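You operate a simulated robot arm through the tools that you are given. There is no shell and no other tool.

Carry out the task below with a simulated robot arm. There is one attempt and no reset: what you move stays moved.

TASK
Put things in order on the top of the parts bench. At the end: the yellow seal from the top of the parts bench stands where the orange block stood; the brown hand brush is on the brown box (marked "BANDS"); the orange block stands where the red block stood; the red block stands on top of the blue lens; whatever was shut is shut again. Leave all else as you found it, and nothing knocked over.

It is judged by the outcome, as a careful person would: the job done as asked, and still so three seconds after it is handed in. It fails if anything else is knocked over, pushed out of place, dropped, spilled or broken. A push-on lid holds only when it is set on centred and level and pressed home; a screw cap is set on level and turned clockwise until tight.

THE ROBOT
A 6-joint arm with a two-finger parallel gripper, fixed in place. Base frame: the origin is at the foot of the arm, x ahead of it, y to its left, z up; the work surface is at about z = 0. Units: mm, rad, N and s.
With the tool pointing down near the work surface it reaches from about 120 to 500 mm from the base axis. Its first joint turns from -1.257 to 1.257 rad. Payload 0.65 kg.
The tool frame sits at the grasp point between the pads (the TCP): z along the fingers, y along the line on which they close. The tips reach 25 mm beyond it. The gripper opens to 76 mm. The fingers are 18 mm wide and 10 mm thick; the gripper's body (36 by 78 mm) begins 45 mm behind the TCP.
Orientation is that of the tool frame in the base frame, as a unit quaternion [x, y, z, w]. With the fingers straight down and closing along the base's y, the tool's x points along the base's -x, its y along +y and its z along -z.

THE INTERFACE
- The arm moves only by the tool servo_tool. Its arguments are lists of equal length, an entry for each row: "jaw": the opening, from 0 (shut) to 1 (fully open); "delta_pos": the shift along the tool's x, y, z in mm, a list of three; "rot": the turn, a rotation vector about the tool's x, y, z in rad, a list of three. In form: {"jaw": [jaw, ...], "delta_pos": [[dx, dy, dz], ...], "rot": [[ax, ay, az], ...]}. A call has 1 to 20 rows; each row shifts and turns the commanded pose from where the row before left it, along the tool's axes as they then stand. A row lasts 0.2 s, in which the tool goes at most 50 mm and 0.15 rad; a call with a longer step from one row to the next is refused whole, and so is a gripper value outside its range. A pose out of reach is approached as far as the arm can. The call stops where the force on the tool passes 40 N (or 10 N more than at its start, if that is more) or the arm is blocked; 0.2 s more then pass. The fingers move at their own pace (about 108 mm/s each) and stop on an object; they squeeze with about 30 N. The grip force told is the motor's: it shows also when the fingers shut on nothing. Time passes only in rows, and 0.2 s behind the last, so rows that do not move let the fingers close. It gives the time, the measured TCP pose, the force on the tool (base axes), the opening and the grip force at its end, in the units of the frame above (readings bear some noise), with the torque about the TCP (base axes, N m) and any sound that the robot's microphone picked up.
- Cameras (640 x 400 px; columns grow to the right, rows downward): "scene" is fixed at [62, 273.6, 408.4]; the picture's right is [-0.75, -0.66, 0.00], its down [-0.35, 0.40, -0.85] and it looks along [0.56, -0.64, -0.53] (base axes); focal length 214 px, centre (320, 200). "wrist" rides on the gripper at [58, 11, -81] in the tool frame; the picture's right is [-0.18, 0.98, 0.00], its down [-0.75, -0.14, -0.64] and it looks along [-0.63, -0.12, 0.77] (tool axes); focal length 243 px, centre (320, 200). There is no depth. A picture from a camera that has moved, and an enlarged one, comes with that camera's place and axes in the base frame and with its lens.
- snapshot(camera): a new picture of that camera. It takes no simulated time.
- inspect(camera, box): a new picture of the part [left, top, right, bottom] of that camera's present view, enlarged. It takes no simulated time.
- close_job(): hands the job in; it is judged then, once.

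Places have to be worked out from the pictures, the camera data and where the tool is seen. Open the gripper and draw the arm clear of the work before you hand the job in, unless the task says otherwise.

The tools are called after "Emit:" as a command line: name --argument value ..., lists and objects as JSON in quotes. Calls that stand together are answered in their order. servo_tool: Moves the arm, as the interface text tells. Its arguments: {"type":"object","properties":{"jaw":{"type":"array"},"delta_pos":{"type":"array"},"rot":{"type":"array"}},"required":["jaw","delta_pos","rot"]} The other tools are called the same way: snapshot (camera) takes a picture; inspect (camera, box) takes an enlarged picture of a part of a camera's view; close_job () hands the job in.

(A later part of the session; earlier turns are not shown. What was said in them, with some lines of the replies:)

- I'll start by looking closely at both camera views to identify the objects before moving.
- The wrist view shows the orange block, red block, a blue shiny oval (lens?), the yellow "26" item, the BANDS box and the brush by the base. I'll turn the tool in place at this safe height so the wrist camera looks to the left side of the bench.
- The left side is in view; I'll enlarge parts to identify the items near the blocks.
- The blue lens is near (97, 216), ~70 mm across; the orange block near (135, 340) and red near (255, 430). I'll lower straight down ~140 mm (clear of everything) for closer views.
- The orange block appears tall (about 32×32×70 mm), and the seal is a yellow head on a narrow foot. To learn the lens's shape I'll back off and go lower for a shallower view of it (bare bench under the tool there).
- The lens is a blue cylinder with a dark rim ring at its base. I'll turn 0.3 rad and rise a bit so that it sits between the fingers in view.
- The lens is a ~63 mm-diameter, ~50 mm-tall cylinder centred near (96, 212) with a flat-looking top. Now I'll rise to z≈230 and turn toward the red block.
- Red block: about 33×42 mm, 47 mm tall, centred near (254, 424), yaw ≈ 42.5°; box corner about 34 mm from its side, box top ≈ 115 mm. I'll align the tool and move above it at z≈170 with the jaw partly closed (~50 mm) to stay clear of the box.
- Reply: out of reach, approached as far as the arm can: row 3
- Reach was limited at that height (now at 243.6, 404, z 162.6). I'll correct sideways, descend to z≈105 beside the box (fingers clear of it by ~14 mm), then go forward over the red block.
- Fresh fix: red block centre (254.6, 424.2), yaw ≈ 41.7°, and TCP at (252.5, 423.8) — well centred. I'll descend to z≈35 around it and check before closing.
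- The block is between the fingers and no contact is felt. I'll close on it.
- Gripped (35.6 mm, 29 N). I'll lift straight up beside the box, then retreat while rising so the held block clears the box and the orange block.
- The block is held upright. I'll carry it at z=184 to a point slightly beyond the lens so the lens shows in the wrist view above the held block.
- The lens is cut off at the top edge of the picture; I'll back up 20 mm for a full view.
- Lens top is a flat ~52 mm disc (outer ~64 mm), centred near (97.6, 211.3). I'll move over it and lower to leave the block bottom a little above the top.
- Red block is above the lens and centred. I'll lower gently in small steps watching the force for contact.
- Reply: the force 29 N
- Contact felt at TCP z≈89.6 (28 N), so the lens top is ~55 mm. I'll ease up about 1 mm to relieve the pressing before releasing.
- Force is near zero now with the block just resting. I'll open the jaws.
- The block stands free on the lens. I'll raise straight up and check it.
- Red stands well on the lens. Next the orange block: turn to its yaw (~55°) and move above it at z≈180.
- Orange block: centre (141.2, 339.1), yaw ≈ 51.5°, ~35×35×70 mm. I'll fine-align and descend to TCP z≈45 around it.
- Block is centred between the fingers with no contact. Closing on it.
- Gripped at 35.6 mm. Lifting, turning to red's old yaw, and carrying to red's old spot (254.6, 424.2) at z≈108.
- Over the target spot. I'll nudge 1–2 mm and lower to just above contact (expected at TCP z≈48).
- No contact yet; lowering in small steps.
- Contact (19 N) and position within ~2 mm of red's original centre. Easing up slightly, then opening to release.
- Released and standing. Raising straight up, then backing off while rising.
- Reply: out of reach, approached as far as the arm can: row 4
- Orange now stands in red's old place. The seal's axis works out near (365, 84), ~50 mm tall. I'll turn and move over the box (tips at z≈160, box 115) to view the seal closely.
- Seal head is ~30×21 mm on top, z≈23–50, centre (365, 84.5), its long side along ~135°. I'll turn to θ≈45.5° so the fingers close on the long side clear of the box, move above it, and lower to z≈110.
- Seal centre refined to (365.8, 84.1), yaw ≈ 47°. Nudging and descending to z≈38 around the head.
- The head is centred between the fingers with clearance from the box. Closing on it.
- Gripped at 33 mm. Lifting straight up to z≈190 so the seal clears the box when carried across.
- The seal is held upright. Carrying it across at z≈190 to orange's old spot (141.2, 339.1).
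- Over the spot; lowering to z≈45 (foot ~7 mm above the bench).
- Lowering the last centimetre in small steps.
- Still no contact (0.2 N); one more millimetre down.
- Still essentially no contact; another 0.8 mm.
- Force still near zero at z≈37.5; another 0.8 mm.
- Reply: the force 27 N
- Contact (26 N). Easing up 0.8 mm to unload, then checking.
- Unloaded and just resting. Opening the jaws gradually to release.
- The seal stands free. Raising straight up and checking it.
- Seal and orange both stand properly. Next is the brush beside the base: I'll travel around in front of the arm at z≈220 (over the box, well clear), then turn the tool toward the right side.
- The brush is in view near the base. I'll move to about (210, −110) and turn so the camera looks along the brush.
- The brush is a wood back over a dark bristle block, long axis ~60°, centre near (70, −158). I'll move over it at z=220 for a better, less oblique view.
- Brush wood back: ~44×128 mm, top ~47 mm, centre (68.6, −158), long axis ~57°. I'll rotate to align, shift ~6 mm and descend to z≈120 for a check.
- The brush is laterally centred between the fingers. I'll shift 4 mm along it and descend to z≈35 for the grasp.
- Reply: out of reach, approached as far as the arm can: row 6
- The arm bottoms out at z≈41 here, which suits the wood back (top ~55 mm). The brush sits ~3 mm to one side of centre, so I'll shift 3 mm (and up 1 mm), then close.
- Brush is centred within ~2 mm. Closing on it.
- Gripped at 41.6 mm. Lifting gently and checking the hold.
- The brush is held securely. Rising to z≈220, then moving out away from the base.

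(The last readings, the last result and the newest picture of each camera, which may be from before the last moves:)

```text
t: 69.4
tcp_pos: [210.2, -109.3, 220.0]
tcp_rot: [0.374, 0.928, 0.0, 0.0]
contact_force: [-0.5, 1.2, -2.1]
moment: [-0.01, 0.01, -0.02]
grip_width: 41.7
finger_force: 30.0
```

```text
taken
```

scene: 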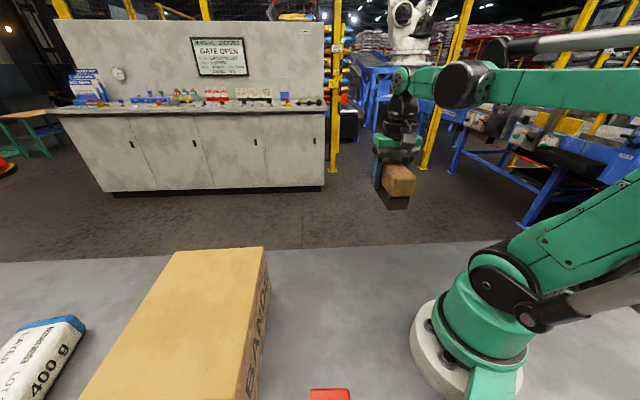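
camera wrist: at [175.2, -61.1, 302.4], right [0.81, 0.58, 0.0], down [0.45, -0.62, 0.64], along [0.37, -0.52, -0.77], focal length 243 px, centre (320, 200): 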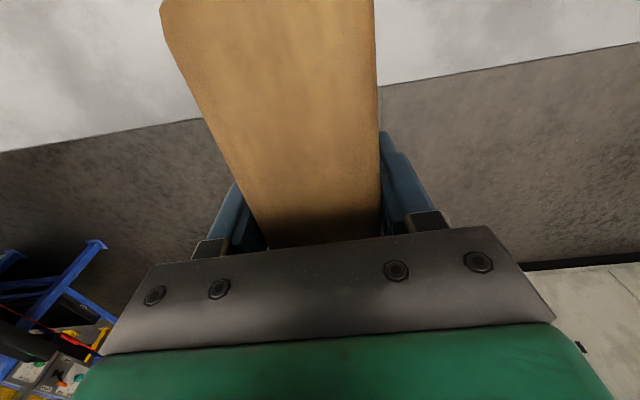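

Brush aligned with the box's long side. Carrying it across at z≈220 to above the middle of the box (bottom of brush ~178, box 115).

Emit:
servo_tool --jaw '[0, 0, 0, 0, 0, 0, 0, 0, 0, 0]' --delta_pos '[[20, 36.4, 0], [20, 36.4, 0], [20, 36.4, 0], [20, 36.4, 0], [20, 36.4, 0], [20, 36.4, 0], [20, 36.4, 0], [20, 36.4, 0], [20, 36.4, 0], [0, 0, 0]]' --rot '[[0, 0, 0], [0, 0, 0], [0, 0, 0], [0, 0, 0], [0, 0, 0], [0, 0, 0], [0, 0, 0], [0, 0, 0], [0, 0, 0], [0, 0, 0]]'

Emit:
snapshot --camera "wrist"

Emit:
snapshot --camera "scene"

```text
t: 71.6
tcp_pos: [306.5, 252.7, 221.2]
tcp_rot: [0.375, 0.927, 0.0, 0.001]
contact_force: [-0.2, -0.2, -0.5]
moment: [-0.02, -0.01, -0.01]
grip_width: 41.7
finger_force: 30.8
```

```text
taken
camera wrist: at [272.3, 299.8, 302.6], right [0.81, 0.58, 0.0], down [0.44, -0.62, 0.64], along [0.37, -0.52, -0.77], focal length 243 px, centre (320, 200)
```

wrist: 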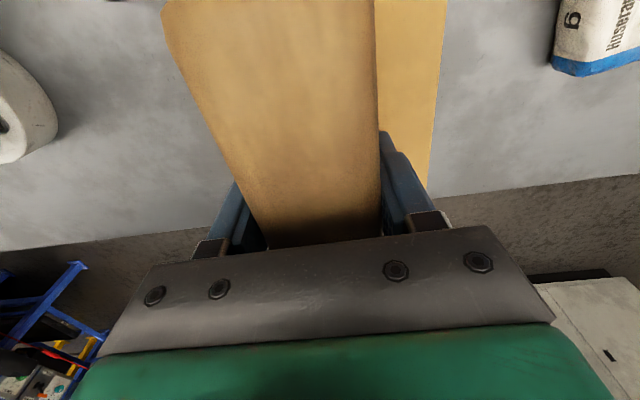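

```text
taken
```

scene: 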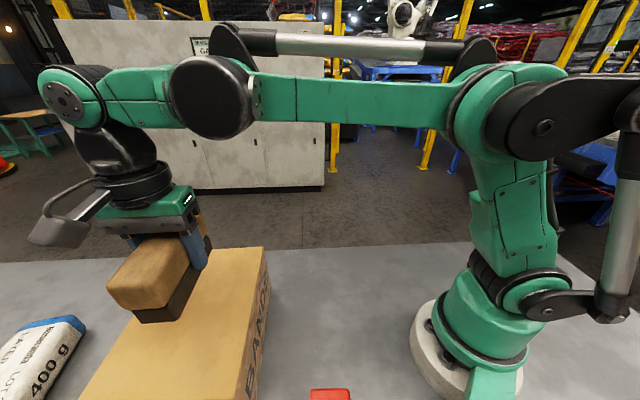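

The brush is over the box's centre (≈±75 mm to the long edges, ±105 mm to the ends). Lowering to about 8 mm above the expected contact.

Emit:
servo_tool --jaw '[0, 0, 0, 0, 0, 0]' --delta_pos '[[0, 2, 20], [0, 0, 15], [0, 0, 10], [0, 0, 6], [0, 0, 4], [0, 0, 0]]' --rot '[[0, 0, 0], [0, 0, 0], [0, 0, 0], [0, 0, 0], [0, 0, 0], [0, 0, 0]]'

Emit:
snapshot --camera "scene"

```text
t: 73.0
tcp_pos: [310.3, 253.6, 167.3]
tcp_rot: [0.374, 0.928, 0.0, 0.001]
contact_force: [-0.4, 0.0, -2.5]
moment: [0.0, -0.01, 0.01]
grip_width: 41.5
finger_force: 30.1
```

```text
taken
```

scene: 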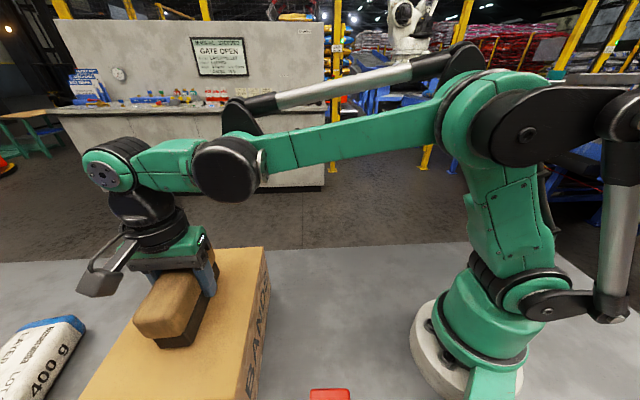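

No contact yet; lowering in small steps and watching the force.

Emit:
servo_tool --jaw '[0, 0, 0, 0]' --delta_pos '[[0, 0, 3], [0, 0, 2], [0, 0, 1], [0, 0, 0]]' --rot '[[0, 0, 0], [0, 0, 0], [0, 0, 0], [0, 0, 0]]'

```text
t: 74.0
tcp_pos: [310.0, 253.9, 161.2]
tcp_rot: [0.374, 0.928, 0.0, 0.0]
contact_force: [2.1, 1.6, 29.9]
moment: [-0.02, 0.0, 0.01]
grip_width: 41.9
finger_force: 30.1
```

Contact on the box top (30 N). Easing up ~0.9 mm to unload.

Emit:
servo_tool --jaw '[0, 0]' --delta_pos '[[0, 0, -0.9], [0, 0, 0]]' --rot '[[0, 0, 0], [0, 0, 0]]'

```text
t: 74.6
tcp_pos: [308.7, 255.1, 161.1]
tcp_rot: [0.374, 0.927, 0.0, 0.0]
contact_force: [-1.1, -0.5, -1.5]
moment: [0.04, 0.02, 0.0]
grip_width: 42.0
finger_force: 30.3
```

Nearly unloaded; I'll settle 0.4 mm and open the jaws gradually.

Emit:
servo_tool --jaw '[0, 0.6, 0.68, 0.76, 0.85, 0.85]' --delta_pos '[[0, 0, 0.4], [0, 0, 0], [0, 0, 0], [0, 0, 0], [0, 0, 0], [0, 0, 0]]' --rot '[[0, 0, 0], [0, 0, 0], [0, 0, 0], [0, 0, 0], [0, 0, 0], [0, 0, 0]]'

Emit:
snapshot --camera "wrist"

Emit:
snapshot --camera "scene"

```text
t: 76.0
tcp_pos: [310.2, 254.1, 162.3]
tcp_rot: [0.374, 0.928, 0.0, 0.0]
contact_force: [-0.2, 0.1, -0.2]
moment: [-0.03, 0.04, -0.02]
grip_width: 64.5
finger_force: 0.1
```

```text
taken
camera wrist: at [274.4, 301.4, 242.3], right [0.81, 0.58, 0.0], down [0.44, -0.62, 0.64], along [0.37, -0.52, -0.77], focal length 243 px, centre (320, 200)
```

wrist: 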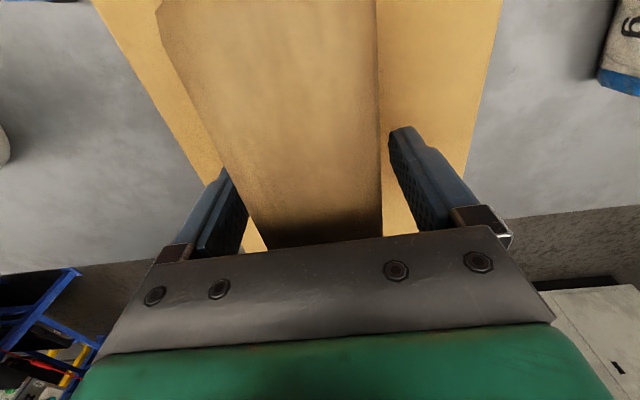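

```text
taken
```

scene: 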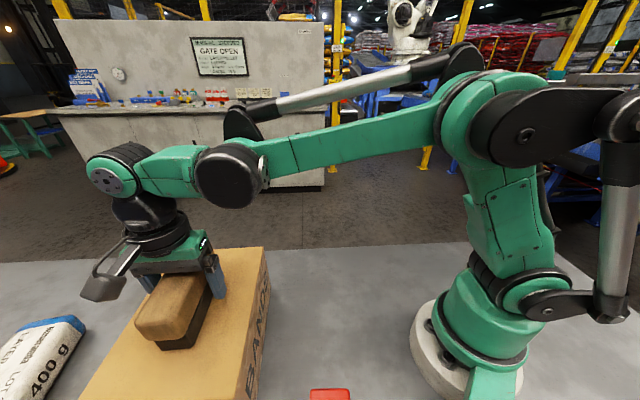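

The brush rests on the box, jaws clear. Raising straight up and away.

Emit:
servo_tool --jaw '[0.9, 0.9, 0.9, 0.9, 0.9, 0.9]' --delta_pos '[[0, 0, -10], [0, 0, -25], [0, 0, -30], [0, 0, -30], [0, 0, -30], [0, 0, -25]]' --rot '[[0, 0, 0], [0, 0, 0], [0, 0, 0], [0, 0, 0], [0, 0, 0], [0, 0, 0]]'

Emit:
snapshot --camera "wrist"

Emit:
snapshot --camera "scene"

```text
t: 77.4
tcp_pos: [308.4, 252.2, 303.5]
tcp_rot: [0.374, 0.927, -0.001, 0.0]
contact_force: [-0.5, -0.1, -0.7]
moment: [0.0, 0.03, 0.0]
grip_width: 68.3
finger_force: 0.1
out of reach, approached as far as the arm can: row 6
```

```text
taken
camera wrist: at [273.2, 299.9, 385.0], right [0.81, 0.58, 0.0], down [0.44, -0.62, 0.64], along [0.37, -0.52, -0.77], focal length 243 px, centre (320, 200)
```

wrist: 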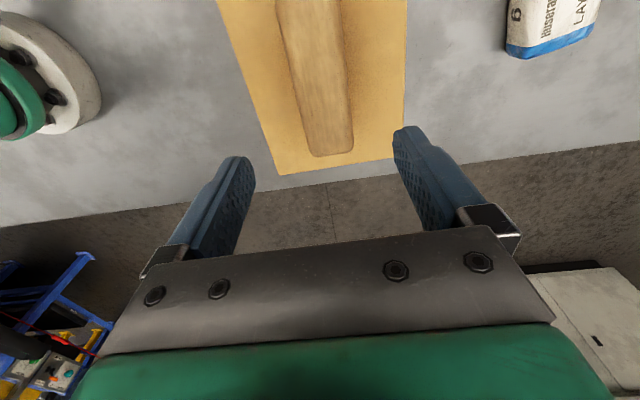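

```text
taken
```

scene: 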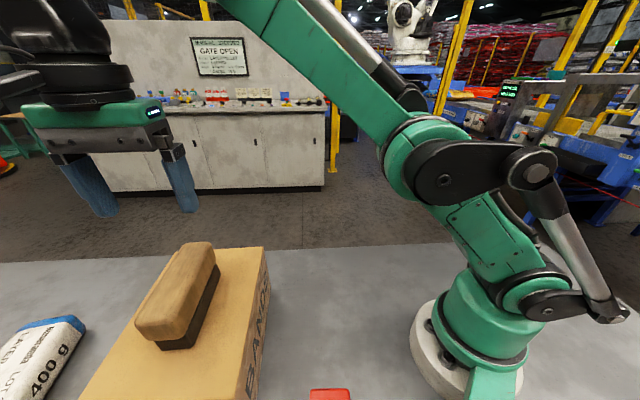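

The brush sits well on the box. I'll back the arm to near its starting place and turn the camera for a final look at the other items and anything that might be open.

Emit:
servo_tool --jaw '[1, 1, 1, 1]' --delta_pos '[[8.8, -37, -10], [8.8, -37, -15], [8.8, -37, -15], [8.8, -37, -15]]' --rot '[[0, 0, 0], [0, 0, 0], [0, 0, 0], [0, 0, 0]]'

Emit:
servo_tool --jaw '[1, 1, 1, 1, 1, 1, 1, 1, 1, 1, 1, 1, 1]' --delta_pos '[[0, 0, 0], [0, 0, 0], [0, 0, 0], [0, 0, 0], [0, 0, 0], [0, 0, 0], [0, 0, 0], [0, 0, 0], [0, 0, 0], [0, 0, 0], [0, 0, 0], [0, 0, 0], [0, 0, 0]]' --rot '[[0, 0, -0.15], [0, 0, -0.15], [0, 0, -0.15], [0, 0, -0.15], [0, 0, -0.15], [0, 0, -0.15], [0, 0, -0.15], [0, 0, -0.15], [0, 0, -0.15], [0, 0, -0.15], [0, 0, -0.15], [0, 0, -0.15], [0, 0, -0.15]]'

Emit:
snapshot --camera "wrist"

Emit:
inspect --camera "wrist" --box '[300, 0, 560, 240]'

Emit:
snapshot --camera "scene"

```text
t: 78.4
tcp_pos: [181.6, 171.0, 356.8]
tcp_rot: [0.374, 0.928, 0.0, 0.0]
contact_force: [-0.3, -0.7, 0.0]
moment: [0.01, -0.02, 0.04]
grip_width: 76.2
finger_force: 0.0
```

```text
t: 81.2
tcp_pos: [181.4, 171.4, 357.6]
tcp_rot: [-0.558, 0.83, 0.001, 0.0]
contact_force: [0.1, -0.2, -0.2]
moment: [-0.02, 0.02, 0.0]
grip_width: 75.9
finger_force: 0.1
```

```text
taken
camera wrist: at [149.0, 120.2, 438.4], right [-0.84, 0.54, 0.0], down [0.41, 0.64, 0.64], along [0.35, 0.54, -0.77], focal length 243 px, centre (320, 200)
```

wrist: 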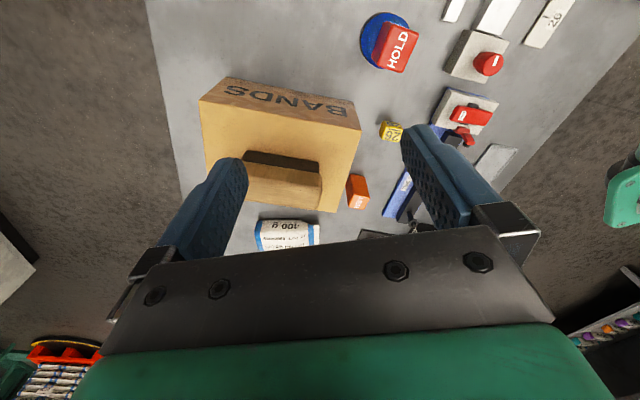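

```text
1.67 times, centred on (430, 120) of wrist
camera zoom: at [149.0, 120.2, 438.4], right [-0.84, 0.54, 0.0], down [0.41, 0.64, 0.64], along [0.35, 0.54, -0.77], focal length 404 px, centre (137, 333)
```

zoom: 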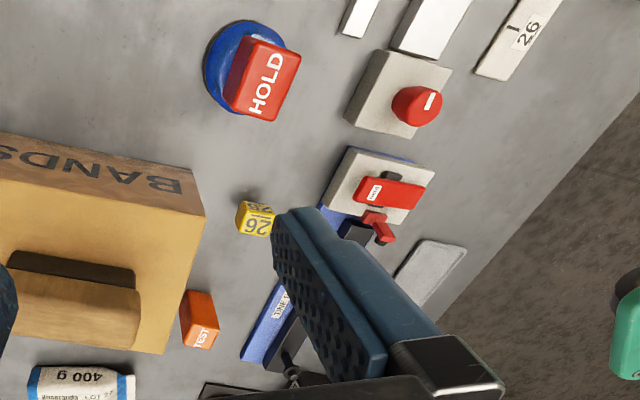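

```text
taken
```

scene: 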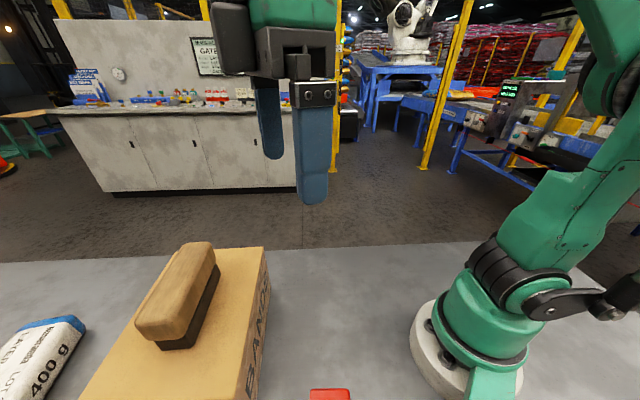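

All items look right: red block centred on the blue lens (~(96, 211)), seal upright at orange's old spot, orange in red's old spot, brush on the BANDS box; nothing was opened and nothing else has moved. The gripper is open and clear, so I hand the job in.

Emit:
close_job

```text
The job is handed in.
```

I finished the rearranging and handed the job in. The last pictures show everything in place, but no result has come back yet.

| Item | Where it is now |
|---|---|
| Red block | Upright on the flat top of the blue lens, centred to within about 2 mm |
| Orange block | Upright where the red block stood, about 2–3 mm off its old centre |
| Yellow seal | Upright on its foot where the orange block stood, within about 2 mm |
| Brown hand brush | On top of the BANDS box, near the middle and along its long side |

I did not open anything, so there was nothing to shut again. In the final pictures nothing else looked moved or knocked over, and the gripper was open and clear of the work.
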